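You operate a simulated robot arm through the tools that you are given. There is no shell and no other tool.

The job below is to be done with a simulated robot arm. You get a single attempt, and the scene is never put back.

TASK
Change the crank winder's empty feed bobbin for the Thin one.
Fine: brake on first and leave it on; empty bobbin on tray N30; push the guide in; leave the others.
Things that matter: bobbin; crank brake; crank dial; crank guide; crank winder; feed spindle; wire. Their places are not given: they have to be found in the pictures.

It is judged by the outcome, as a careful person would: the job done as asked, and still so three seconds after it is handed in. It fails if anything else is knocked over, pushed out of place, dropped, spilled or broken.

THE ROBOT
A 7-joint arm with a two-finger parallel gripper, fixed in place. Base frame: the origin is at the foot of the arm, x ahead of it, y to its left, z up; the work surface is at about z = 0.79. Lengths are in m, angles in rad, forces in N, time in s.
Its first joint turns from -2.601 to 2.601 rad. Payload 3.43 kg.
The TCP is the grasp point between the finger pads, 0.03 m short of the fingertips. In the tool frame z runs along the fingers and y along their closing line. Largest opening 0.094 m; finger width 0.028, thickness 0.01; the body of the gripper, 0.05 by 0.096 m, starts 0.055 m behind the TCP.
Orientation is that of the tool frame in the base frame, as [roll, pitch, yaw] about the fixed x, y, z axes, in that order (R = Rz(yaw) Ry(pitch) Rx(roll)). With the fingers straight down and closing along the base's y, the tool's x points along the base's -x, its y along +y and its z along -z.

THE INTERFACE
- The arm moves only by the tool drive_tool. Its argument "deltas" is text: rows parted by semicolons, each of 7 numbers parted by spaces: the finger opening in cm, from 0 to 9.4, then the shift along the tool's x, y, z in cm, then the turn, a rotation vector about the tool's x, y, z in rad. In form: jaw x y z ax ay az; .... A call has 1 to 20 rows; each row is the pose to reach, as a shift and turn from the pose commanded when the call began, along the tool's axes at that moment. Each row takes 0.2 s and may step no farther than 0.05 m and 0.15 rad from the row before; otherwise, or with a gripper value out of range, the whole call is refused. A pose out of reach is approached as far as the arm can. The call stops where the force on the tool passes 90 N (or 10 N more than at its start, if that is more) or the arm is blocked; 0.2 s more then pass. Each finger travels about 0.045 m/s and halts on what it meets, pressing with about 22 N; the grip force reading is that of the motor and also rises with nothing between the fingers. The clock runs only during rows and for 0.2 s after the last one: add rows that repeat a pose to give the fingers time. It gives the time, the measured TCP pose, the force on the tool (base axes), the opening and the grip force at its end, in the units of the frame above (readings bear some noise), with the torque about the TCP (base axes, N m) and any sound that the robot's microphone picked up.
- Cameras (640 x 400 px; columns grow to the right, rows downward): "scene" is fixed at [0.0518, 0.4932, 1.5283]; the picture's right is [-0.60, -0.80, 0.00], its down [-0.41, 0.31, -0.86] and it looks along [0.68, -0.52, -0.52] (base axes); focal length 372 px, centre (320, 200). "wrist" rides on the gripper at [0.076, 0.014, -0.102] in the tool frame; the picture's right is [-0.18, 0.98, 0.00], its down [-0.75, -0.14, -0.64] and it looks along [-0.63, -0.12, 0.77] (tool axes); focal length 243 px, centre (320, 200).
- capture(camera): a new picture of that camera. It takes no simulated time.
- pixel_to_xyz(camera, pixels): for up to 12 pixels [column, row] of the newest picture of that camera ("zoom" is the newest enlarged one), the place [x, y, z] in the base frame of the surface seen there, good to about 0.002 m, but the place of the scene camera against the robot may be out by one fixed shift of up to 0.025 m in any direction. It takes no simulated time.
- inspect(camera, box): a new picture of the part [left, top, right, bottom] of that camera's present view, enlarged. It takes no simulated time.
- finish_job(): hands the job in; it is judged then, once.

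Open the gripper and draw the arm clear of the work before you hand the job in, unless the task says otherwise.

The tools are called after ">>>" by a JSON object that holds its "name" and its "arguments". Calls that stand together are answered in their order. drive_tool: Moves the arm, as the interface text tells. Its arguments: {"type":"object","properties":{"deltas":{"type":"string"}},"required":["deltas"]} The other tools are called the same way: capture (camera) takes a picture; pixel_to_xyz (camera, pixels) gives the place of the surface under pixels of a picture; inspect (camera, box) takes an enlarged picture of a part of a camera's view; finish_job () hands the job in.

At the start:

```text
clock: 0.0
tcp_pos: [0.879, -0.4516, 1.0596]
ee_rot: [-3.141, 0.001, -3.141]
force: [0.0, 0.2, -0.9]
ft_torque: [-0.01, -0.02, 0.05]
finger_gap: 0.0941
grasp_force: 0.1
```

scene: 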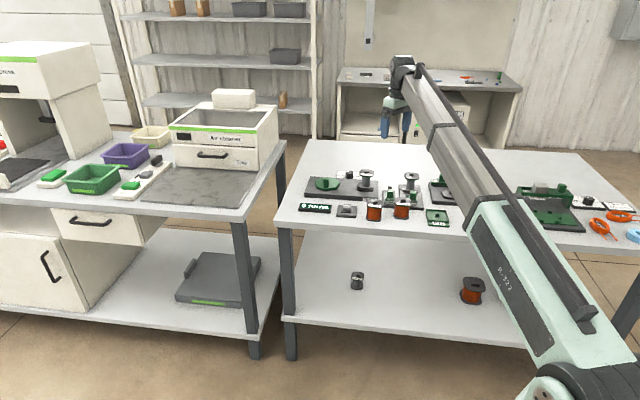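
wrist: 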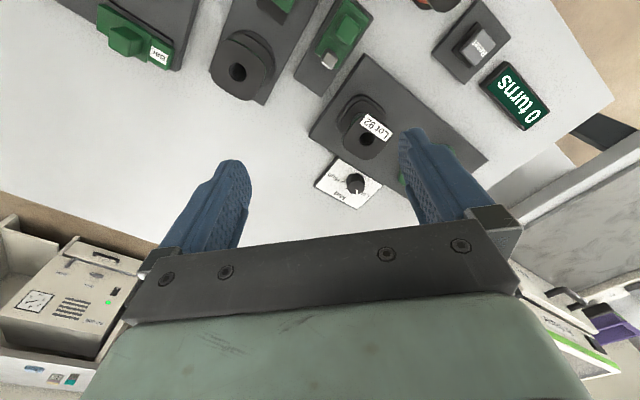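

The first scene picture shows the table with devices at around columns 290-620, rows 150-240. I enlarge the parts of it to identify the crank winder.

>>> {"name": "inspect", "arguments": {"camera": "scene", "box": [280, 150, 480, 250]}}

>>> {"name": "inspect", "arguments": {"camera": "scene", "box": [460, 150, 640, 250]}}

>>> {"name": "inspect", "arguments": {"camera": "wrist", "box": [50, 0, 640, 220]}}

>>> {"name": "inspect", "arguments": {"camera": "scene", "box": [320, 260, 520, 320]}}

```text
3.20 times, centred on (380, 200) of scene
```

zoom: 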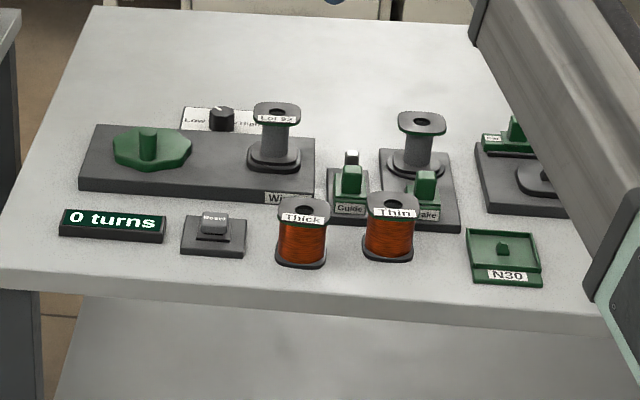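

```text
3.56 times, centred on (550, 200) of scene
```

zoom: 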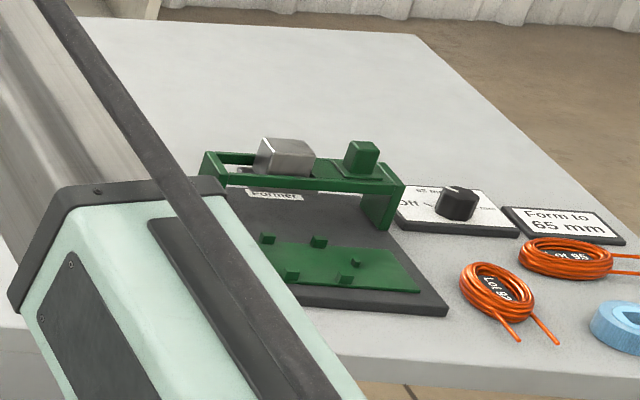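

```text
1.08 times, centred on (345, 110) of wrist (not enlarged: the box is as wide or as high as the picture)
```

zoom: 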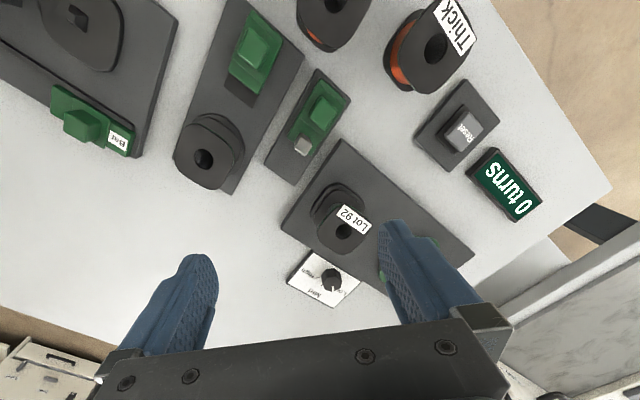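

```text
3.20 times, centred on (420, 290) of scene
```

zoom: 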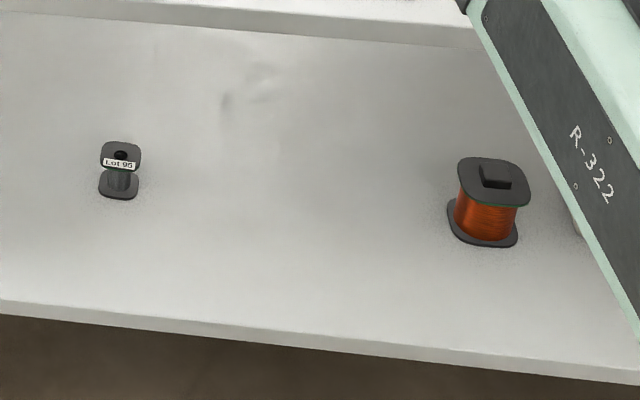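

The crank winder (green crank, take-up bobbin "Lot 92"), a guide, and a spindle base with brake are visible; I measure points with both cameras to find the scene offset.

>>> {"name": "capture", "arguments": {"camera": "wrist"}}

>>> {"name": "pixel_to_xyz", "arguments": {"camera": "wrist", "pixels": [[236, 72], [366, 140], [352, 32], [329, 60], [470, 45], [515, 95], [125, 40], [158, 52], [356, 183], [300, 150], [250, 250], [320, 100]]}}

>>> {"name": "capture", "arguments": {"camera": "scene"}}

>>> {"name": "pixel_to_xyz", "arguments": {"camera": "scene", "pixels": [[412, 187], [366, 185], [413, 207], [389, 206], [347, 209], [315, 208], [326, 181], [374, 203], [402, 201], [437, 215], [350, 174], [437, 194]]}}

```text
taken
```

wrist: 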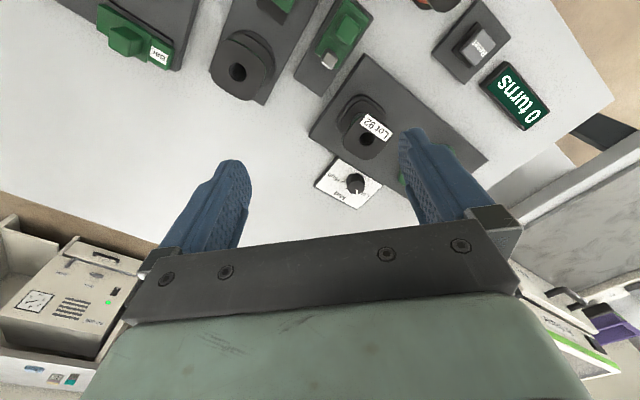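

```text
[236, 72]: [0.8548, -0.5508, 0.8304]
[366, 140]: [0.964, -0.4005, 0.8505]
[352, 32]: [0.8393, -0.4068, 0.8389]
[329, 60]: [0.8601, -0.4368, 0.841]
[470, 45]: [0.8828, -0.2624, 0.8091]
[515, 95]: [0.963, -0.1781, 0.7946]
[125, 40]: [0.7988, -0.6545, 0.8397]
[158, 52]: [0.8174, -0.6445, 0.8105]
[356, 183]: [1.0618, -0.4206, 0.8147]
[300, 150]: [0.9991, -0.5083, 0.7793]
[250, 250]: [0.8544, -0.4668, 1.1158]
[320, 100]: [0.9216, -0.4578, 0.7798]
```

```text
taken
```

scene: 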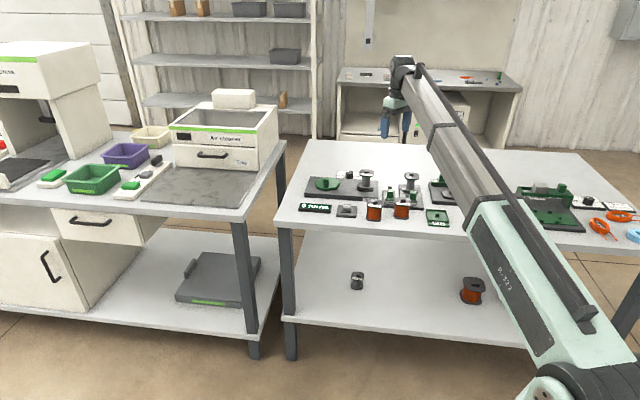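

```text
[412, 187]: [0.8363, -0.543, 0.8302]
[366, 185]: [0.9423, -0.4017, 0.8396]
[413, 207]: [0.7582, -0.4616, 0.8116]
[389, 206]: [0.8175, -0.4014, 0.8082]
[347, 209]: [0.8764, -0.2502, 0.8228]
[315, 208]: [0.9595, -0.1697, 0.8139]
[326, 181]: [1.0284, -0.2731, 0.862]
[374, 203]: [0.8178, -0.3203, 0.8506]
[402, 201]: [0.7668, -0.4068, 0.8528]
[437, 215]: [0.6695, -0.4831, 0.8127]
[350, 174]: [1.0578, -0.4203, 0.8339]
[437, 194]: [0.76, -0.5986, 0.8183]
```

I move the tool back toward the robot at the same height, to see the row of items nearer the robot.

>>> {"name": "drive_tool", "arguments": {"deltas": "9.4 4 0 -1 0 0 0; 9.4 8 0 -2 0 0 0; 9.4 12 0 -3 0 0 0; 9.4 16 0 -4 0 0 0; 9.4 20 0 -5 0 0 0; 9.4 22 0 -5 0 0 0; 9.4 22 0 -5 0 0 0"}}

>>> {"name": "capture", "arguments": {"camera": "wrist"}}

>>> {"name": "capture", "arguments": {"camera": "scene"}}

```text
clock: 1.6
tcp_pos: [0.6581, -0.4523, 1.1094]
ee_rot: [-3.142, -0.001, 3.14]
force: [0.1, 0.5, -0.3]
ft_torque: [-0.01, -0.01, 0.03]
finger_gap: 0.0941
grasp_force: 0.1
```

```text
taken
```

wrist: 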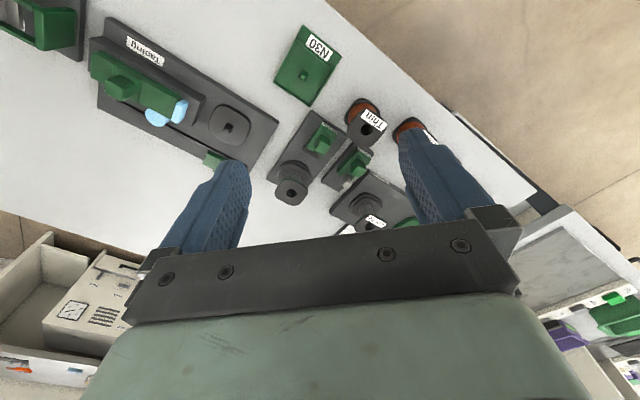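

```text
taken
```

scene: 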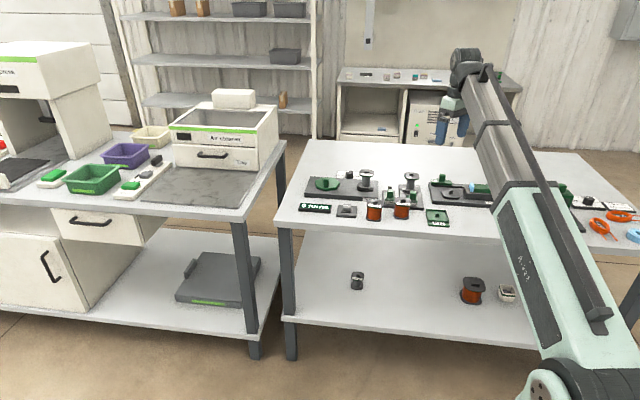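

Now the taping station and the N30 tray are visible. I enlarge the wrist and scene pictures around the spindle, guide and tray.

>>> {"name": "inspect", "arguments": {"camera": "wrist", "box": [240, 10, 460, 240]}}

>>> {"name": "inspect", "arguments": {"camera": "scene", "box": [370, 165, 470, 235]}}

>>> {"name": "inspect", "arguments": {"camera": "scene", "box": [290, 160, 390, 230]}}

>>> {"name": "inspect", "arguments": {"camera": "scene", "box": [420, 160, 520, 230]}}

```text
1.74 times, centred on (350, 125) of wrist
```

zoom: 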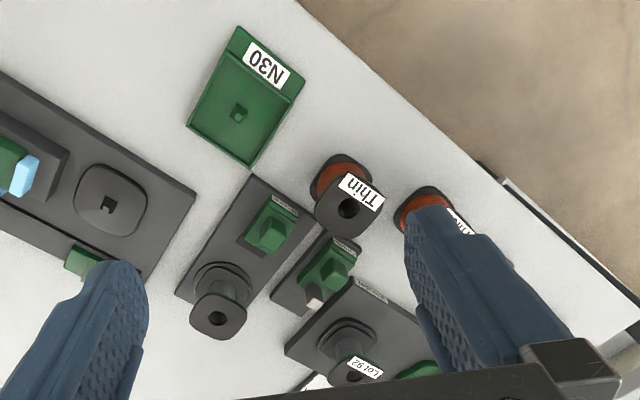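

```text
5.71 times, centred on (420, 200) of scene
```

zoom: 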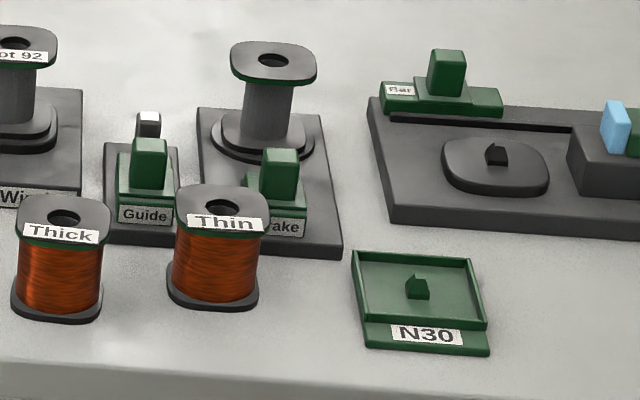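

```text
5.71 times, centred on (340, 195) of scene
```

zoom: 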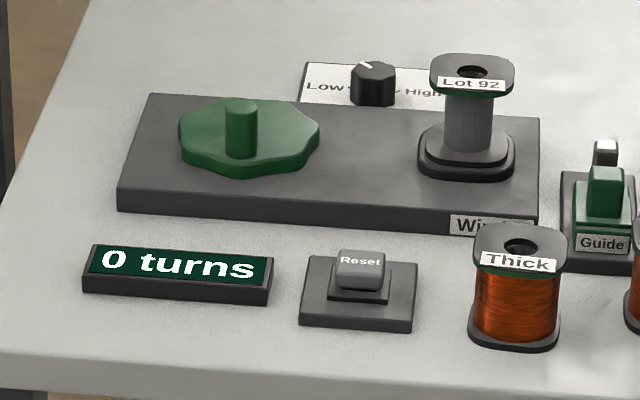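

```text
5.71 times, centred on (470, 195) of scene
```

zoom: 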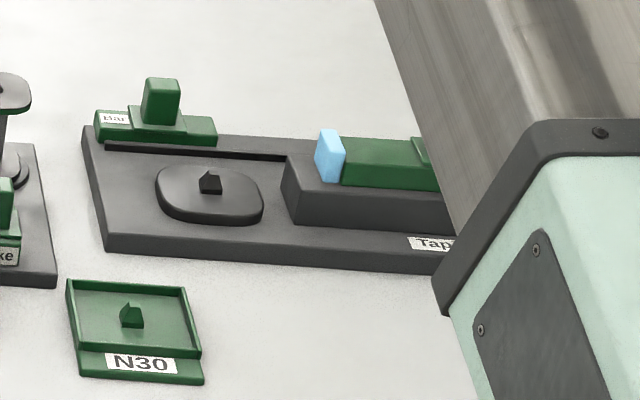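

The spindle base with the brake, the guide and the tray are identified; I bring the wrist camera lower and over them, staying above the bobbin tops (~0.85).

>>> {"name": "drive_tool", "arguments": {"deltas": "9.4 -3 -1 3 0 0 0; 9.4 -6 -2 6 0 0 0; 9.4 -8 -3 9 0 0 0; 9.4 -10 -3 12 0 0 0; 9.4 -11.8 -3 15 0 0 0; 9.4 -11.8 -3 15 0 0 0"}}

>>> {"name": "capture", "arguments": {"camera": "wrist"}}

>>> {"name": "inspect", "arguments": {"camera": "wrist", "box": [160, 0, 480, 200]}}

```text
clock: 3.0
tcp_pos: [0.776, -0.4825, 0.9594]
ee_rot: [3.141, 0.001, -3.141]
force: [0.5, -0.5, 1.1]
ft_torque: [0.0, -0.01, 0.01]
finger_gap: 0.094
grasp_force: 0.1
```

```text
taken
```

wrist: 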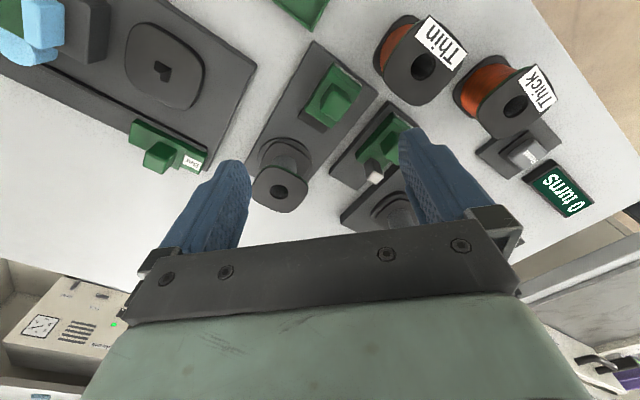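

```text
2.00 times, centred on (320, 100) of wrist
```

zoom: 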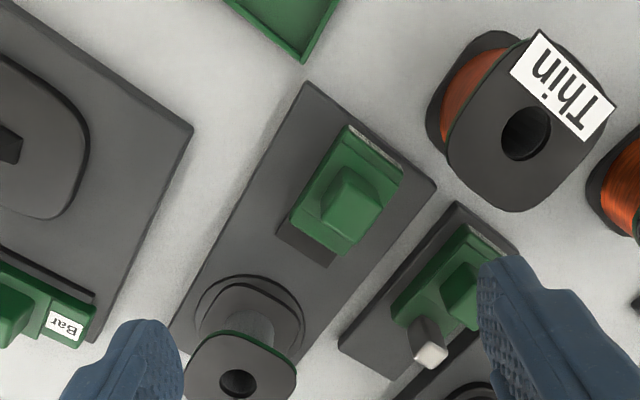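

The brake slider sits at its outer end, with a dark free area toward the bobbin, and the guide base likewise extends beyond its slider. I measure their points in this zoom.

>>> {"name": "pixel_to_xyz", "arguments": {"camera": "zoom", "pixels": [[351, 128], [401, 167], [344, 252], [292, 222], [352, 205], [368, 178], [285, 235], [325, 262], [307, 87], [434, 185], [175, 325], [238, 383]]}}

>>> {"name": "pixel_to_xyz", "arguments": {"camera": "zoom", "pixels": [[470, 228], [394, 310], [460, 275], [432, 355], [457, 204], [342, 343], [526, 135], [453, 150], [540, 40], [612, 112], [510, 208], [310, 55]]}}

>>> {"name": "inspect", "arguments": {"camera": "wrist", "box": [230, 30, 390, 130]}}

>>> {"name": "inspect", "arguments": {"camera": "wrist", "box": [310, 90, 440, 210]}}

```text
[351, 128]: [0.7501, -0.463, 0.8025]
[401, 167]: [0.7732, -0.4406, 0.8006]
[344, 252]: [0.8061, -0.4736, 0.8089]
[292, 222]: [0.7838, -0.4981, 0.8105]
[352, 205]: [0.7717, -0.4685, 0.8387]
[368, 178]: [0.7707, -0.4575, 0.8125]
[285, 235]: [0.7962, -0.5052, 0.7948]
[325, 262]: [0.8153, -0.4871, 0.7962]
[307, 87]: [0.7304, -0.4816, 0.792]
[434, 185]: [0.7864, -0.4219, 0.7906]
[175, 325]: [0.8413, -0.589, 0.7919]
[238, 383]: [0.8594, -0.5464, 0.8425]
```

```text
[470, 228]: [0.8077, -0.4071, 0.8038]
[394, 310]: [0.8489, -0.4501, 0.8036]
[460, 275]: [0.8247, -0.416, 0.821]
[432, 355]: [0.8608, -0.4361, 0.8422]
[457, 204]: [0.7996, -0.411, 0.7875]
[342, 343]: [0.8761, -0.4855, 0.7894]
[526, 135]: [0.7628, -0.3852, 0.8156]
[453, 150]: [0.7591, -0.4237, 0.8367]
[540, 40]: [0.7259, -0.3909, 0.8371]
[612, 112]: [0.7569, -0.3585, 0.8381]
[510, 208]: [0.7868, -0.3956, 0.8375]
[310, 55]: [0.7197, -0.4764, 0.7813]
```

```text
4.00 times, centred on (310, 80) of wrist
```

zoom: 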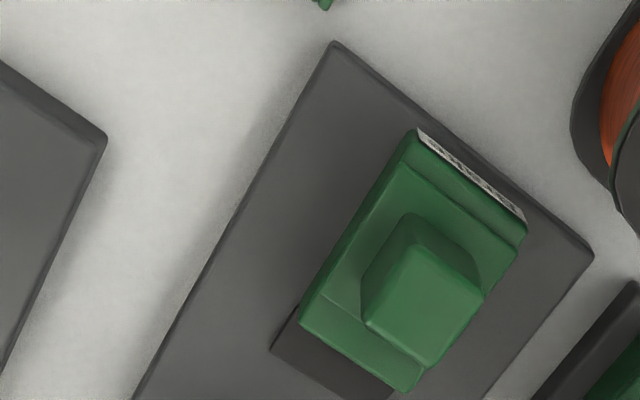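

```text
3.33 times, centred on (375, 150) of wrist
```

zoom: 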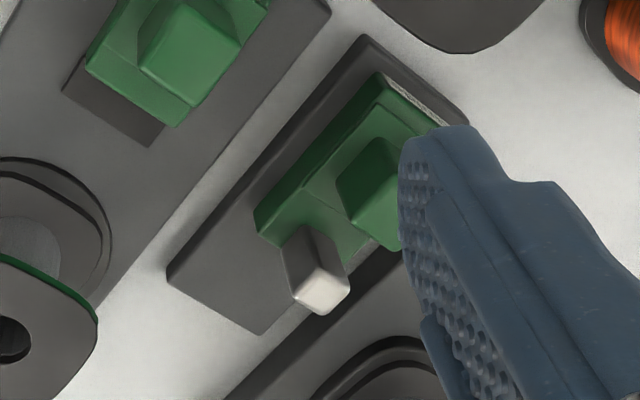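

The brake's slide axis runs at about -45° in the base frame, from (0.75,-0.46) toward the bobbin at (0.86,-0.546). I turn the tool 0.785 rad about its z so that the fingers close across the slides, and look again.

>>> {"name": "drive_tool", "arguments": {"deltas": "9.4 0 0 0 0 0 0.13; 9.4 0 0 0 0 0 0.26; 9.4 0 0 0 0 0 0.39; 9.4 0 0 0 0 0 0.52; 9.4 0 0 0 0 0 0.65; 9.4 0 0 0 0 0 0.785; 9.4 0 0 0 0 0 0.785"}}

>>> {"name": "capture", "arguments": {"camera": "wrist"}}

>>> {"name": "inspect", "arguments": {"camera": "wrist", "box": [220, 0, 420, 240]}}

>>> {"name": "inspect", "arguments": {"camera": "wrist", "box": [200, 0, 520, 200]}}

```text
clock: 4.6
tcp_pos: [0.777, -0.4819, 0.9597]
ee_rot: [3.141, -0.001, 2.355]
force: [0.3, -0.4, -0.3]
ft_torque: [-0.03, -0.03, -0.02]
finger_gap: 0.0941
grasp_force: 0.0
```

```text
taken
```

wrist: 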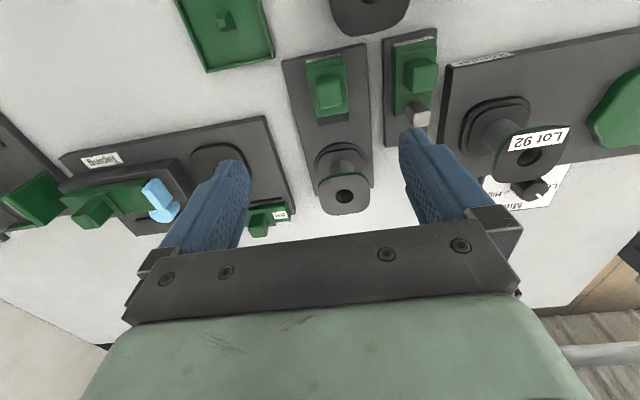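

```text
1.67 times, centred on (320, 120) of wrist
```

zoom: 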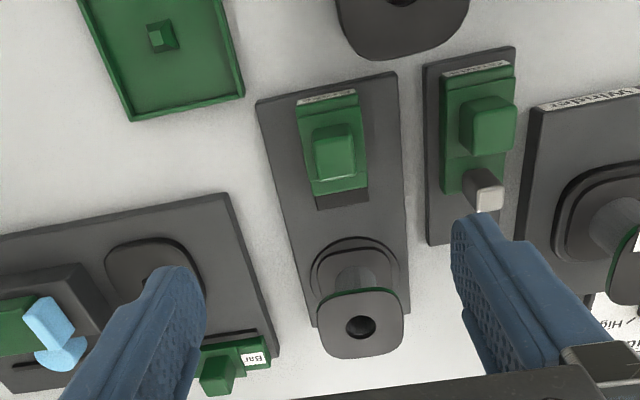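

```text
2.00 times, centred on (360, 100) of wrist
```

zoom: 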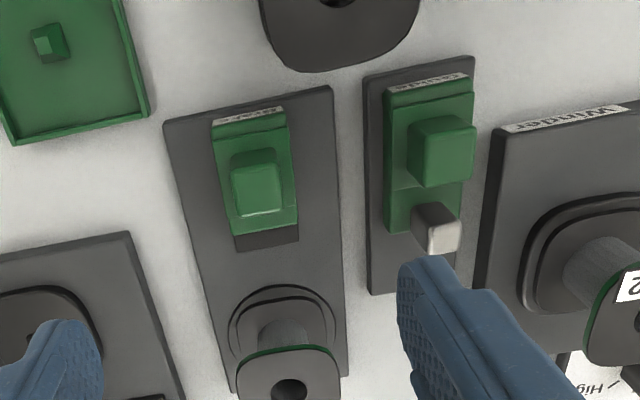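

The view is aligned with the slides. I measure the brake knob, guide knob, pin, and bobbin tops in this zoom.

>>> {"name": "pixel_to_xyz", "arguments": {"camera": "zoom", "pixels": [[240, 178], [277, 176], [281, 208], [238, 214], [258, 195], [248, 230], [416, 135], [470, 130], [462, 182], [425, 185], [445, 158], [445, 235]]}}

>>> {"name": "pixel_to_xyz", "arguments": {"camera": "zoom", "pixels": [[214, 128], [288, 118], [230, 235], [297, 226], [236, 248], [298, 238], [268, 268], [240, 300], [335, 300], [242, 365], [338, 365], [290, 390]]}}

>>> {"name": "pixel_to_xyz", "arguments": {"camera": "wrist", "pixels": [[320, 190], [370, 190], [345, 183], [345, 210], [333, 196], [357, 196], [345, 150], [315, 160], [372, 158], [340, 158], [222, 22], [368, 20]]}}

```text
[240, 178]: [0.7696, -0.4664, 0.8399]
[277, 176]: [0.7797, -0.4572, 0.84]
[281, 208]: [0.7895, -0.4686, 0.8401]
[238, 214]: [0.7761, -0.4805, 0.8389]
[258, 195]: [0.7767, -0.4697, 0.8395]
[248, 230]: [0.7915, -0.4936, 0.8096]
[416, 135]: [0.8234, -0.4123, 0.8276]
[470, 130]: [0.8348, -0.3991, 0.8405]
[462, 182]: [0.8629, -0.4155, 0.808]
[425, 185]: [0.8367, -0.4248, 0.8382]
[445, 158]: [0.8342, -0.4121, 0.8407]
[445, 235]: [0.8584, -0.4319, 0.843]
```

```text
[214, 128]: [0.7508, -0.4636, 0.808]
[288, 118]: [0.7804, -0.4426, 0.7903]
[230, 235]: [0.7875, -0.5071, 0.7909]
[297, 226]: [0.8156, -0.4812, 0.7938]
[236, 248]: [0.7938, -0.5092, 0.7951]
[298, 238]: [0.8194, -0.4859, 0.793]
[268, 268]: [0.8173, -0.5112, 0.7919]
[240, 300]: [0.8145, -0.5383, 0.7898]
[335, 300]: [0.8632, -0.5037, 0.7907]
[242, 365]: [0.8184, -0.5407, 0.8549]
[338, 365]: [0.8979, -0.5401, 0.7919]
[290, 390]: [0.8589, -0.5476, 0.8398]
```

```text
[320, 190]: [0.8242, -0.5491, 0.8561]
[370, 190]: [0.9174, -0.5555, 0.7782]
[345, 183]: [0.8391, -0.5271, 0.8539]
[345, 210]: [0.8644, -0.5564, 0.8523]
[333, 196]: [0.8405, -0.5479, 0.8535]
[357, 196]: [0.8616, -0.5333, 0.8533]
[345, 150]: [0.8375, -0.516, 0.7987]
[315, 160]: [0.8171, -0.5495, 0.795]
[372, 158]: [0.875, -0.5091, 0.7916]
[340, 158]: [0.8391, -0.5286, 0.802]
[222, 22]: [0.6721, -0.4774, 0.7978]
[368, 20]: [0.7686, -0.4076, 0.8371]
```

Brake knob centre is about (0.779,-0.468), top z 0.84, slab at 0.809. I align over it with the jaws partly closed, descend, and then check before gripping.

>>> {"name": "drive_tool", "arguments": {"deltas": "6 0.85 1.09 2 0 0 0; 4 0.85 1.09 4 0 0 0; 4 0.85 1.09 6 0 0 0; 4 0.85 1.09 7 0 0 0; 4 0.85 1.09 7 0 0 0"}}

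>>> {"name": "capture", "arguments": {"camera": "wrist"}}

>>> {"name": "inspect", "arguments": {"camera": "scene", "box": [370, 150, 470, 230]}}

```text
clock: 5.8
tcp_pos: [0.7787, -0.4685, 0.8893]
ee_rot: [-3.141, 0.002, 2.356]
force: [0.6, 0.0, -0.5]
ft_torque: [0.0, -0.01, -0.01]
finger_gap: 0.04
grasp_force: 0.0
```

```text
taken
```

wrist: 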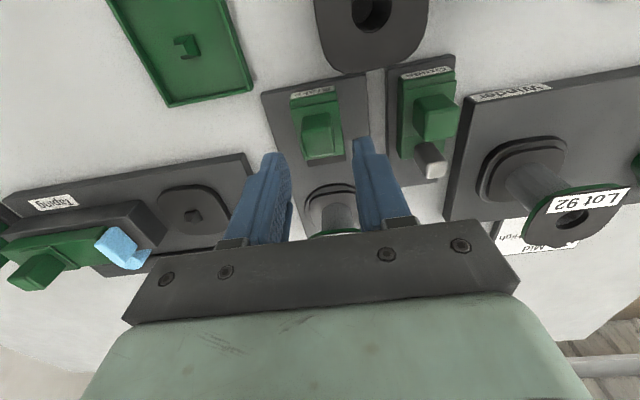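

```text
5.00 times, centred on (420, 190) of scene
```

zoom: 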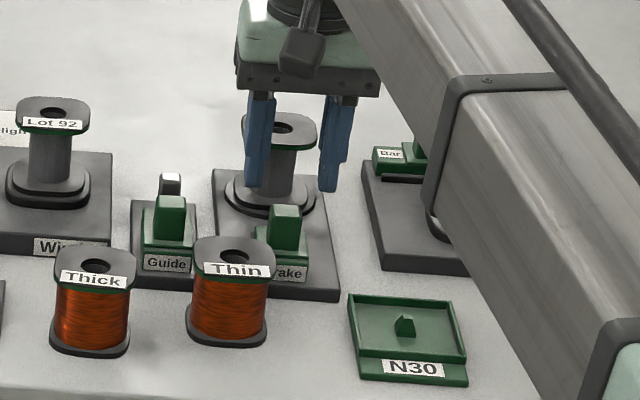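

The fingers straddle the brake knob in line. I descend 4.4 cm to z 0.845 and close on the knob.

>>> {"name": "drive_tool", "arguments": {"deltas": "4 0 0 2 0 0 0; 4 0 0 4 0 0 0; 4 0 0 4.4 0 0 0; 1 0 0 4.4 0 0 0; 1 0 0 4.4 0 0 0; 1 0 0 4.4 0 0 0"}}

>>> {"name": "capture", "arguments": {"camera": "wrist"}}

```text
clock: 7.2
tcp_pos: [0.7765, -0.4685, 0.8459]
ee_rot: [3.141, -0.001, 2.355]
force: [-0.8, -0.8, -3.3]
ft_torque: [-0.36, -0.39, 0.01]
finger_gap: 0.0219
grasp_force: 45.2
```

```text
taken
```

wrist: 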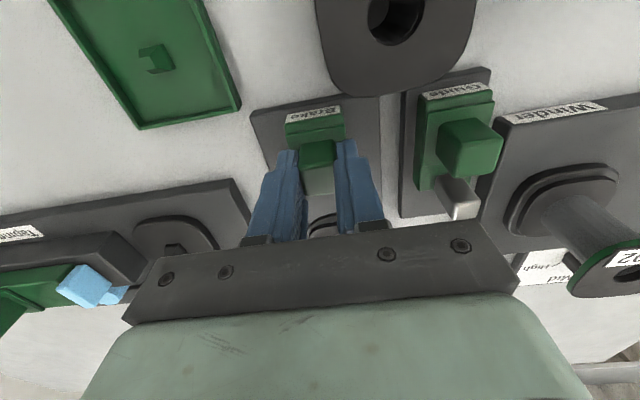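

The jaws hold the knob (gap 0.022). I slide it toward the bobbin (tool -x) in small steps and watch the force.

>>> {"name": "drive_tool", "arguments": {"deltas": "1 -0.3 0 0 0 0 0; 1 -0.6 0 0 0 0 0; 1 -0.9 0 0 0 0 0; 1 -1.2 0 0 0 0 0"}}

>>> {"name": "inspect", "arguments": {"camera": "wrist", "box": [230, 60, 430, 240]}}

```text
clock: 8.2
tcp_pos: [0.7859, -0.4771, 0.8453]
ee_rot: [-3.141, -0.001, 2.357]
force: [-10.8, -8.8, -10.3]
ft_torque: [-0.51, -0.46, 0.09]
finger_gap: 0.0217
grasp_force: 45.1
```

```text
2.22 times, centred on (330, 150) of wrist
```

zoom: 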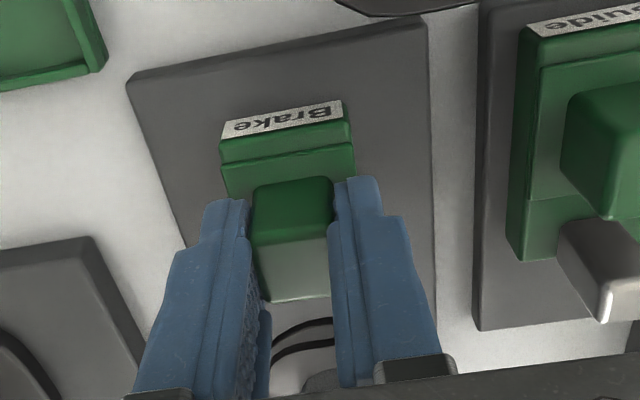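

The brake has slid ~1.3 cm freely with only side force. I continue in the same direction, with a small sideways relief.

>>> {"name": "drive_tool", "arguments": {"deltas": "1 -0.3 -0.05 0 0 0 0; 1 -0.6 -0.1 0 0 0 0; 1 -0.9 -0.1 0 0 0 0; 1 -1.2 -0.1 0 0 0 0"}}

>>> {"name": "inspect", "arguments": {"camera": "wrist", "box": [230, 60, 430, 240]}}

```text
clock: 9.2
tcp_pos: [0.7938, -0.4865, 0.846]
ee_rot: [-3.14, -0.002, 2.356]
force: [-15.2, -11.9, -9.0]
ft_torque: [-0.06, 0.24, -0.13]
finger_gap: 0.0221
grasp_force: 44.5
```

```text
2.22 times, centred on (330, 150) of wrist
```

zoom: 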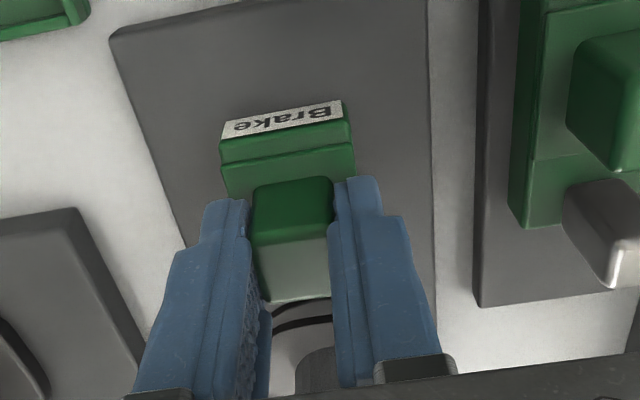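

Still moving without resistance along the slide (2.5 cm so far). I keep going in small steps.

>>> {"name": "drive_tool", "arguments": {"deltas": "1 -0.3 -0.05 0 0 0 0; 1 -0.6 -0.1 0 0 0 0; 1 -0.9 -0.1 0 0 0 0; 1 -1.2 -0.1 0 0 0 0"}}

>>> {"name": "inspect", "arguments": {"camera": "wrist", "box": [230, 60, 430, 240]}}

>>> {"name": "inspect", "arguments": {"camera": "scene", "box": [370, 150, 470, 230]}}

```text
clock: 10.2
tcp_pos: [0.8, -0.491, 0.8466]
ee_rot: [3.141, -0.013, 2.357]
force: [-37.8, 26.6, -6.5]
ft_torque: [0.63, 0.5, -0.26]
finger_gap: 0.0218
grasp_force: 44.9
```

```text
2.22 times, centred on (330, 150) of wrist
```

zoom: 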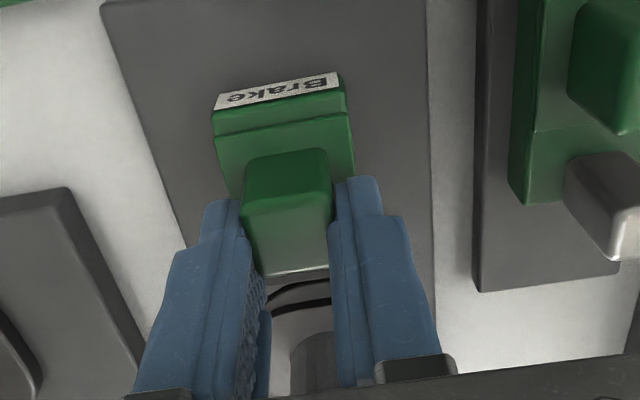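

```text
5.00 times, centred on (420, 190) of scene
```

zoom: 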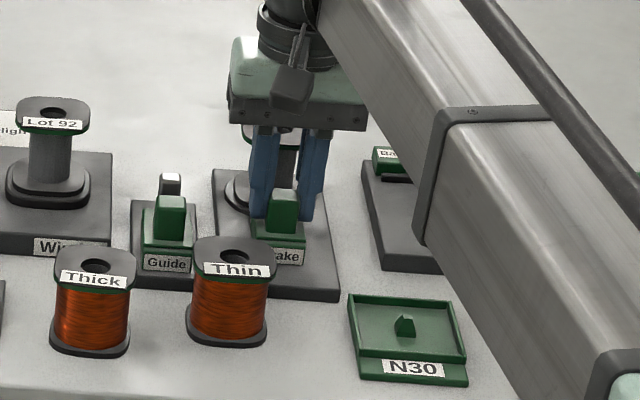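

A firm stop is reached (about 45 N back along the slide, and the knob began to slip in the fingers). I relieve the push, open, and lift clear to look.

>>> {"name": "drive_tool", "arguments": {"deltas": "1 0.5 0 0 0 0 0; 4 0.5 0 0 0 0 0; 4 0.5 0 0 0 0 0; 4 0.5 0 0 0 0 0; 4 0.5 0 -4 0 0 0; 4 1.5 0 -8 0 0 0; 4 3 0 -11 0 0 0; 4 3 0 -11 0 0 0"}}

>>> {"name": "capture", "arguments": {"camera": "wrist"}}

>>> {"name": "inspect", "arguments": {"camera": "wrist", "box": [230, 0, 530, 200]}}

```text
clock: 12.0
tcp_pos: [0.7822, -0.4734, 0.9554]
ee_rot: [-3.141, 0.002, 2.355]
force: [0.7, -1.2, -0.6]
ft_torque: [0.0, 0.02, 0.0]
finger_gap: 0.0398
grasp_force: 0.1
```

```text
taken
```

wrist: 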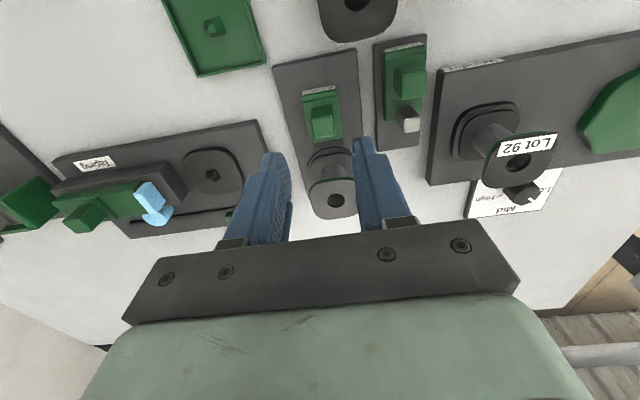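

```text
2.00 times, centred on (380, 100) of wrist
```

zoom: 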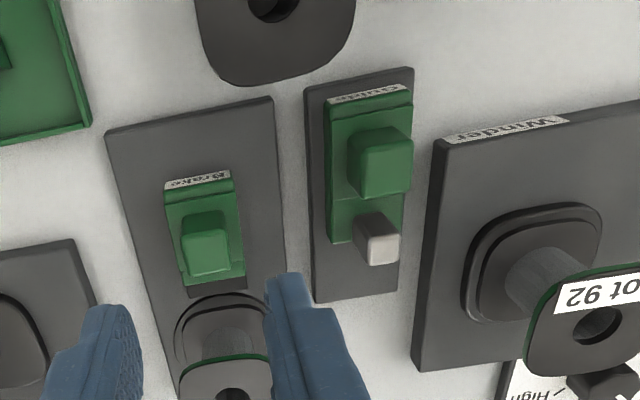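

The brake pad is now against the spindle seat: brake on. I move above the empty bobbin with open jaws to measure it exactly.

>>> {"name": "drive_tool", "arguments": {"deltas": "6 -3 0.1 0 0 0 0; 8 -6 0.1 0 0 0 0; 8 -9 0.1 0 0 0 0; 8 -9.7 0.1 0 0 0 0; 8 -9.7 0.1 0 0 0 0"}}

>>> {"name": "capture", "arguments": {"camera": "wrist"}}

>>> {"name": "inspect", "arguments": {"camera": "wrist", "box": [240, 40, 400, 160]}}

```text
clock: 13.2
tcp_pos: [0.8523, -0.5411, 0.9552]
ee_rot: [-3.14, -0.001, 2.356]
force: [0.6, -0.6, 0.5]
ft_torque: [-0.02, -0.04, 0.02]
finger_gap: 0.0801
grasp_force: 0.1
```

```text
taken
```

wrist: 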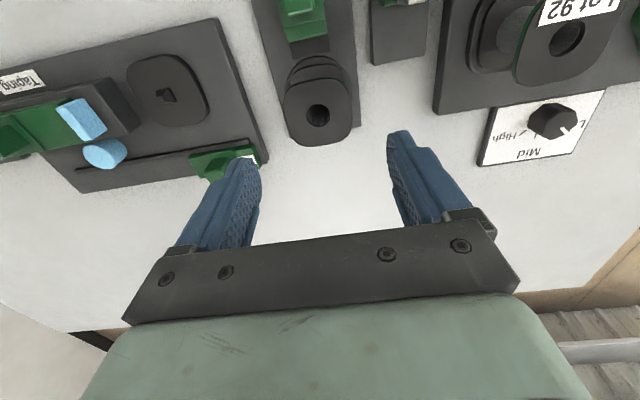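

```text
3.33 times, centred on (320, 100) of wrist
```

zoom: 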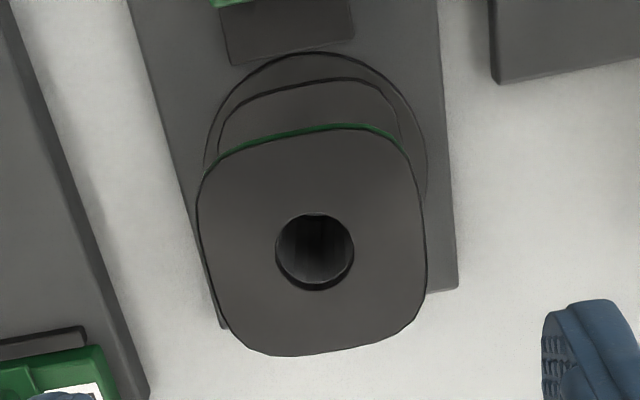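

The bobbin top flange is clearly seen, hole at zoom (315,252). I measure its edges and the hole.

>>> {"name": "pixel_to_xyz", "arguments": {"camera": "zoom", "pixels": [[207, 240], [419, 240], [310, 138], [315, 348], [272, 252], [359, 252], [315, 210], [315, 296], [215, 190], [420, 300], [308, 62], [310, 95]]}}

>>> {"name": "pixel_to_xyz", "arguments": {"camera": "wrist", "pixels": [[166, 94], [166, 88]]}}

```text
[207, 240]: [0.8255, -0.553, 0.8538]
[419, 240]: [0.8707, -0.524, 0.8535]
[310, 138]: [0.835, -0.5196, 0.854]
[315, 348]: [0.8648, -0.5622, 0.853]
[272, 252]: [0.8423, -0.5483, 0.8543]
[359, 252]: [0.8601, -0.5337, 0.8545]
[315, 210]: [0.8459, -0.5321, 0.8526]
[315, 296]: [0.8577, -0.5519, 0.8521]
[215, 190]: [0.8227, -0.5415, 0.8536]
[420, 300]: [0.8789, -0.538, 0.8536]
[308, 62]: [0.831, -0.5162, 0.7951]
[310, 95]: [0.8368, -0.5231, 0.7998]
```

```text
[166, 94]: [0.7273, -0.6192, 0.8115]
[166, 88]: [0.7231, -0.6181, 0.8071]
```

Bobbin centre is (0.8515,-0.5415), flange 52 mm wide, top at 0.854. I descend to z 0.838 with 7 cm opening and close on the upper flange.

>>> {"name": "drive_tool", "arguments": {"deltas": "7 0 -0.08 3 0 0 0; 7 0 -0.08 6 0 0 0; 7 0 -0.08 9 0 0 0; 7 0 -0.08 11 0 0 0; 7 0 -0.08 11.7 0 0 0; 7 0 -0.08 11.7 0 0 0; 4.8 0 -0.08 11.7 0 0 0; 4.8 0 -0.08 11.7 0 0 0; 4.8 0 -0.08 11.7 0 0 0; 4.8 0 -0.08 11.7 0 0 0"}}

>>> {"name": "capture", "arguments": {"camera": "wrist"}}

>>> {"name": "inspect", "arguments": {"camera": "scene", "box": [370, 150, 470, 230]}}

```text
clock: 15.4
tcp_pos: [0.8497, -0.5399, 0.8394]
ee_rot: [3.14, -0.001, 2.355]
force: [-0.1, -0.4, 0.0]
ft_torque: [-0.02, -0.01, 0.0]
finger_gap: 0.0587
grasp_force: 21.5
```

```text
taken
```

wrist: 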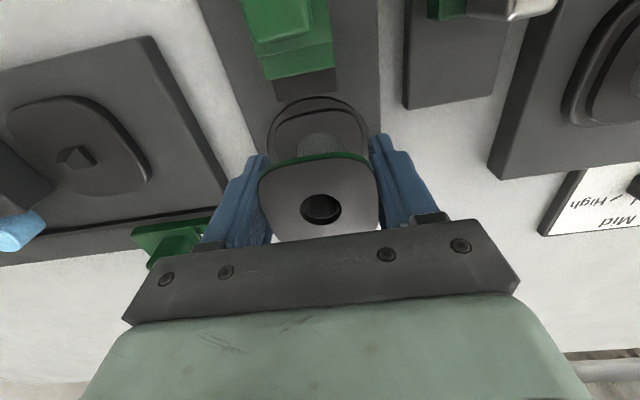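

```text
5.00 times, centred on (420, 190) of scene
```

zoom: 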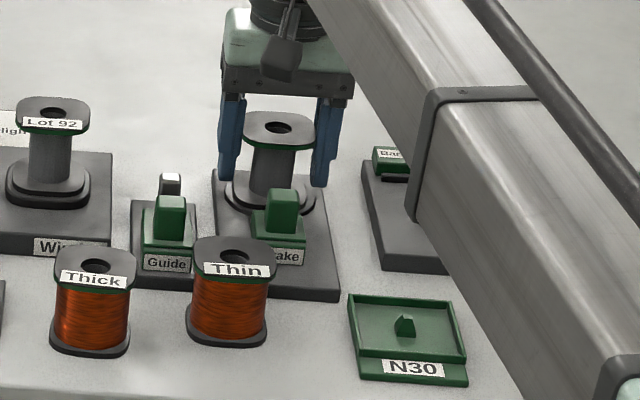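

The jaws have halted on the flange at 5.9 cm with about 22 N. I lift slowly a little and check that the bobbin comes up.

>>> {"name": "drive_tool", "arguments": {"deltas": "4 0 0 0 0 0 0; 4 0 0 -0.7 0 0 0; 4 0 0 -1.5 0 0 0; 4 0 0 -2.2 0 0 0; 4 0 0 -3 0 0 0"}}

>>> {"name": "capture", "arguments": {"camera": "wrist"}}

>>> {"name": "inspect", "arguments": {"camera": "scene", "box": [370, 150, 470, 230]}}

```text
clock: 16.6
tcp_pos: [0.8502, -0.5411, 0.8689]
ee_rot: [-3.141, 0.002, 2.356]
force: [0.6, 0.5, -0.4]
ft_torque: [0.03, 0.01, 0.03]
finger_gap: 0.0587
grasp_force: 22.1
```

```text
taken
```

wrist: 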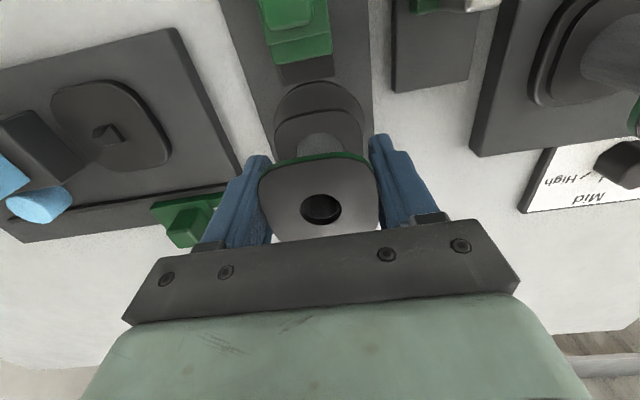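

```text
5.00 times, centred on (420, 190) of scene
```

zoom: 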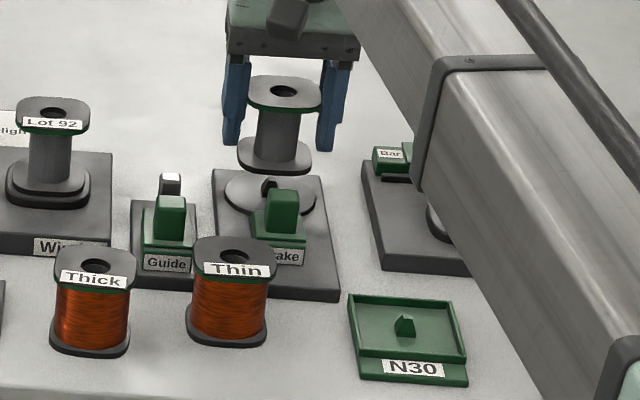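

The bobbin came off the spindle cleanly. I lift higher and take a look at the exposed spindle peg.

>>> {"name": "drive_tool", "arguments": {"deltas": "4 0 0 -2 0 0 0; 4 0 0 -4.5 0 0 0; 4 1.5 0 -7 0 0 0; 4 3 0 -9 0 0 0; 4 3 0 -9 0 0 0"}}

>>> {"name": "capture", "arguments": {"camera": "wrist"}}

>>> {"name": "inspect", "arguments": {"camera": "wrist", "box": [270, 40, 390, 160]}}

>>> {"name": "inspect", "arguments": {"camera": "scene", "box": [390, 170, 450, 215]}}

```text
clock: 17.8
tcp_pos: [0.8278, -0.519, 0.9598]
ee_rot: [3.141, 0.002, 2.356]
force: [-0.2, -0.7, 0.0]
ft_torque: [-0.01, 0.02, -0.03]
finger_gap: 0.0587
grasp_force: 22.0
```

```text
taken
```

wrist: 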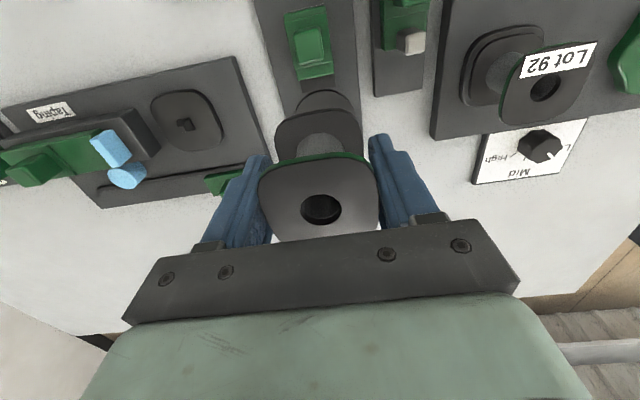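

```text
3.33 times, centred on (330, 100) of wrist
```

zoom: 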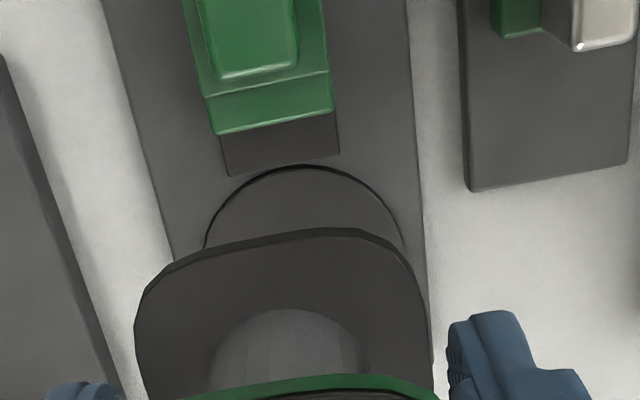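

```text
8.89 times, centred on (420, 192) of scene
```

zoom: 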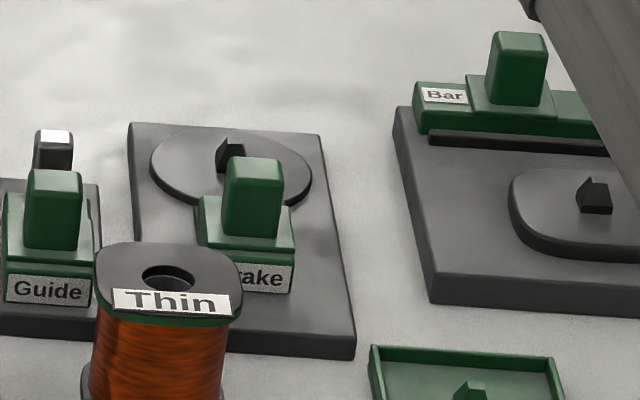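

The spindle is a round disc with a small peg in the middle. I carry the bobbin at this height toward the N30 tray, stopping where the wrist camera can see the tray.

>>> {"name": "drive_tool", "arguments": {"deltas": "4 3 -2 0 0 0 0; 4 6 -4 0 0 0 0; 4 8.5 -6 0 0 0 0; 4 11 -8 0 0 0 0; 4 11 -8 0 0 0 0"}}

>>> {"name": "capture", "arguments": {"camera": "wrist"}}

>>> {"name": "inspect", "arguments": {"camera": "wrist", "box": [240, 20, 400, 150]}}

```text
clock: 19.0
tcp_pos: [0.6952, -0.4992, 0.9578]
ee_rot: [3.141, -0.001, 2.356]
force: [-0.3, 0.3, 0.3]
ft_torque: [0.02, 0.02, 0.02]
finger_gap: 0.0588
grasp_force: 21.9
```

```text
taken
```

wrist: 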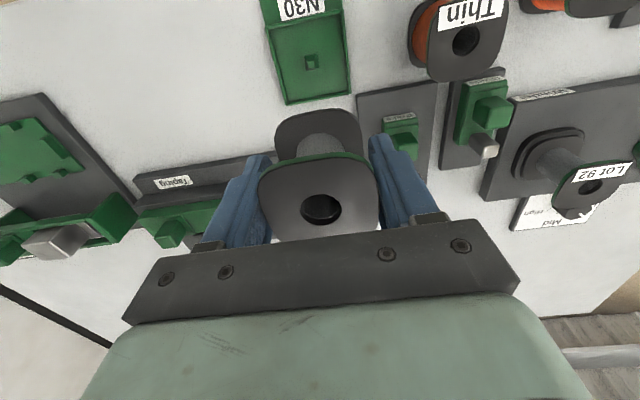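

```text
3.08 times, centred on (320, 85) of wrist
```

zoom: 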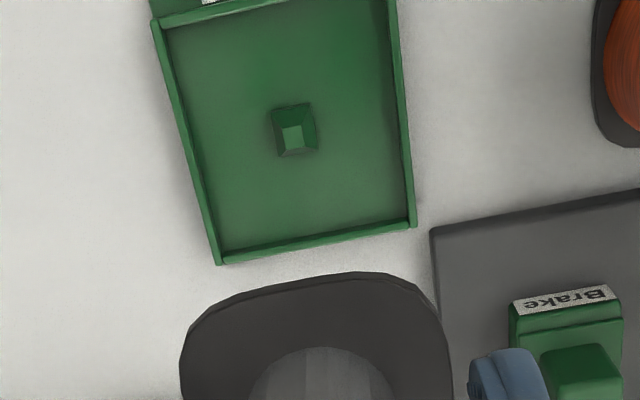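

The tray is fully seen with its square peg at zoom (295,130). I measure its walls, floor and peg.

>>> {"name": "pixel_to_xyz", "arguments": {"camera": "zoom", "pixels": [[292, 138], [284, 128], [300, 127], [303, 150], [284, 152], [160, 25], [393, 10], [411, 220], [219, 258], [250, 180], [350, 180], [218, 180]]}}

>>> {"name": "pixel_to_xyz", "arguments": {"camera": "wrist", "pixels": [[303, 10], [270, 10], [340, 8], [312, 62], [462, 40], [320, 208]]}}

>>> {"name": "inspect", "arguments": {"camera": "wrist", "box": [290, 40, 340, 85]}}

```text
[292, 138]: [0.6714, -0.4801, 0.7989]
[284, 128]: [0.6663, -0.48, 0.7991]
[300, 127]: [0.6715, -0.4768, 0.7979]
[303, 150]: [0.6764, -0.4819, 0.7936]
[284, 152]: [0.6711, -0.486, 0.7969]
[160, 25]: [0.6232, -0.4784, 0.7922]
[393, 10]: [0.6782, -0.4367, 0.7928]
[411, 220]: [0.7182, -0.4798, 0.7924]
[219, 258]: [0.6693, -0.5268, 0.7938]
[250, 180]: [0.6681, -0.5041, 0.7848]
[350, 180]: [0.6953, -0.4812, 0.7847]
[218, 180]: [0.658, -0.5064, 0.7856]
```

```text
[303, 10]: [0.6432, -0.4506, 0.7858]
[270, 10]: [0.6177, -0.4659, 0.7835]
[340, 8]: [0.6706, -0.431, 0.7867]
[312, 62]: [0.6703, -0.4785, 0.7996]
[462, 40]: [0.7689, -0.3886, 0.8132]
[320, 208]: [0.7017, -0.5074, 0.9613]
```

```text
8.89 times, centred on (315, 62) of wrist
```

zoom: 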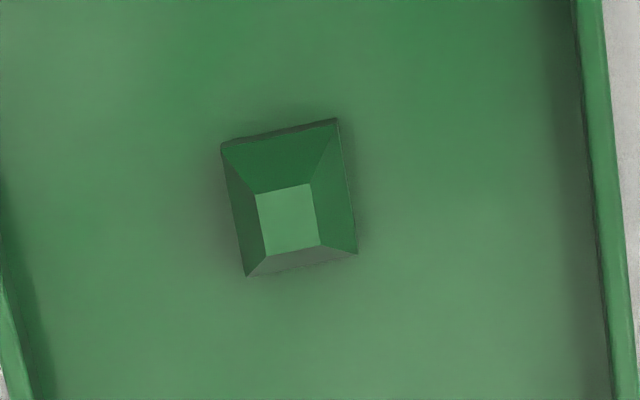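

The tray peg is a tapered square at about (0.671,-0.480), walls only 7 mm high. I measure the held bobbin's hole relative to the tool before lowering.

>>> {"name": "inspect", "arguments": {"camera": "wrist", "box": [245, 145, 395, 245]}}

>>> {"name": "pixel_to_xyz", "arguments": {"camera": "zoom", "pixels": [[233, 270], [416, 270], [325, 200], [325, 346], [70, 220], [570, 220], [300, 75], [300, 380], [100, 140], [530, 110], [560, 300], [80, 300]]}}

```text
4.00 times, centred on (320, 195) of wrist
```

zoom: 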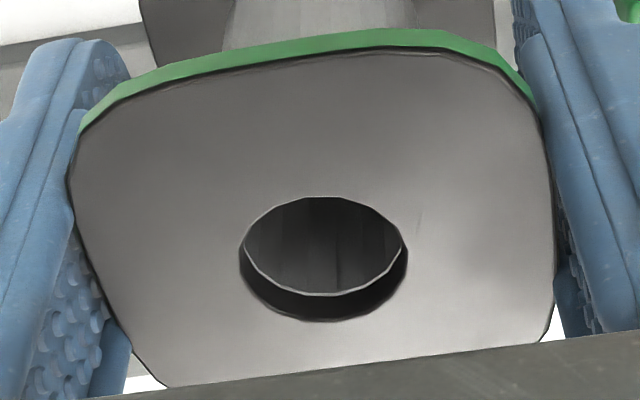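

```text
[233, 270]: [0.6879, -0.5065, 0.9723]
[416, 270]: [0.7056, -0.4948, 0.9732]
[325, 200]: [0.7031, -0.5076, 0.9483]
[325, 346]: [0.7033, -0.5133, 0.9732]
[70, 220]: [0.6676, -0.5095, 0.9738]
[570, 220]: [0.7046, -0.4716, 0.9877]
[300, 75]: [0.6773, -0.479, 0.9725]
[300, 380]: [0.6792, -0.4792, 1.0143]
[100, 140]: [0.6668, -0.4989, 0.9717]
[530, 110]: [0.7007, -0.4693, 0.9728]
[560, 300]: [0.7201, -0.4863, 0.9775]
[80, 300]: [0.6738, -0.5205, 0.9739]
```

Bobbin centre coincides with the TCP within 1 mm, its bottom is 4.1 cm below the TCP. I move over the peg and lower until just above it.

>>> {"name": "drive_tool", "arguments": {"deltas": "4 1.5 -0.3 2 0 0 0; 4 3.1 -0.33 4 0 0 0; 4 3.1 -0.33 7 0 0 0; 4 3.1 -0.33 9.5 0 0 0; 4 3.1 -0.33 10.5 0 0 0; 4 3.1 -0.33 10.5 0 0 0"}}

>>> {"name": "capture", "arguments": {"camera": "wrist"}}

>>> {"name": "inspect", "arguments": {"camera": "scene", "box": [400, 180, 470, 230]}}

```text
clock: 20.4
tcp_pos: [0.6706, -0.479, 0.8535]
ee_rot: [3.14, 0.001, 2.355]
force: [-0.2, -1.2, -0.5]
ft_torque: [-0.01, 0.02, 0.01]
finger_gap: 0.0587
grasp_force: 22.4
```

```text
taken
```

wrist: 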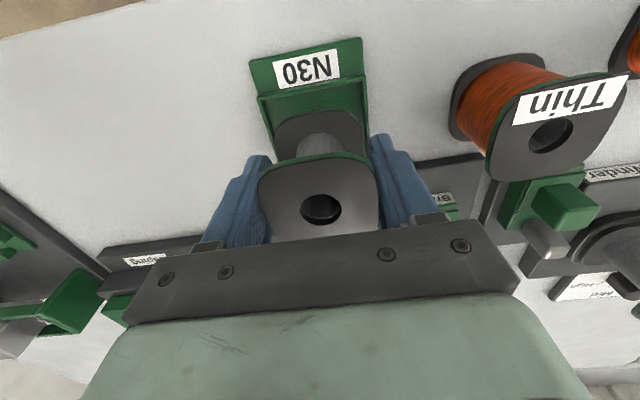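

```text
8.00 times, centred on (435, 205) of scene
```

zoom: 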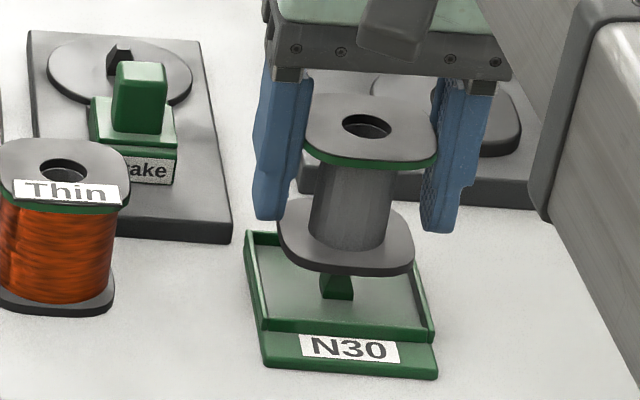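

The bobbin is centred over the tray peg. I lower slowly and watch the force for contact.

>>> {"name": "drive_tool", "arguments": {"deltas": "4 0 0 0.6 0 0 0; 4 0 0 1.2 0 0 0; 4 0 0 1.8 0 0 0; 4 0 0 2.3 0 0 0; 4 0 0 2.5 0 0 0; 4 0 0 2.5 0 0 0"}}

>>> {"name": "capture", "arguments": {"camera": "wrist"}}

>>> {"name": "inspect", "arguments": {"camera": "scene", "box": [400, 180, 470, 230]}}

```text
clock: 21.8
tcp_pos: [0.6704, -0.4804, 0.8291]
ee_rot: [3.141, 0.001, 2.356]
force: [-0.8, 0.5, -0.9]
ft_torque: [-0.01, -0.04, 0.02]
finger_gap: 0.0589
grasp_force: 21.6
```

```text
taken
```

wrist: 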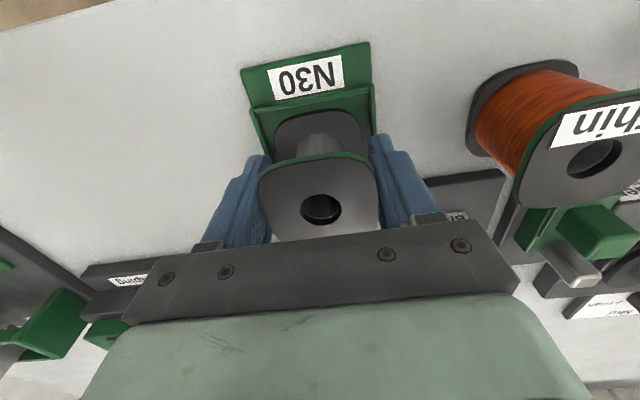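

```text
8.00 times, centred on (435, 205) of scene
```

zoom: 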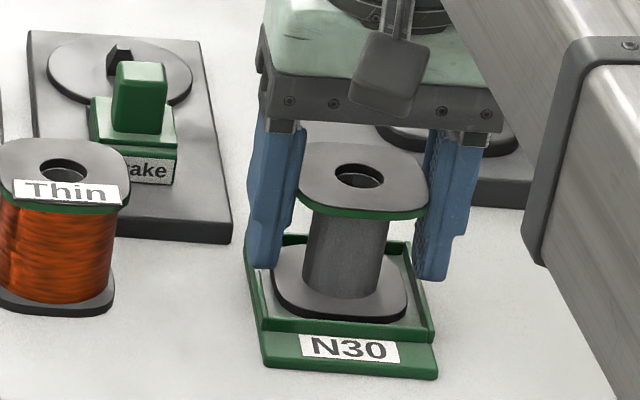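

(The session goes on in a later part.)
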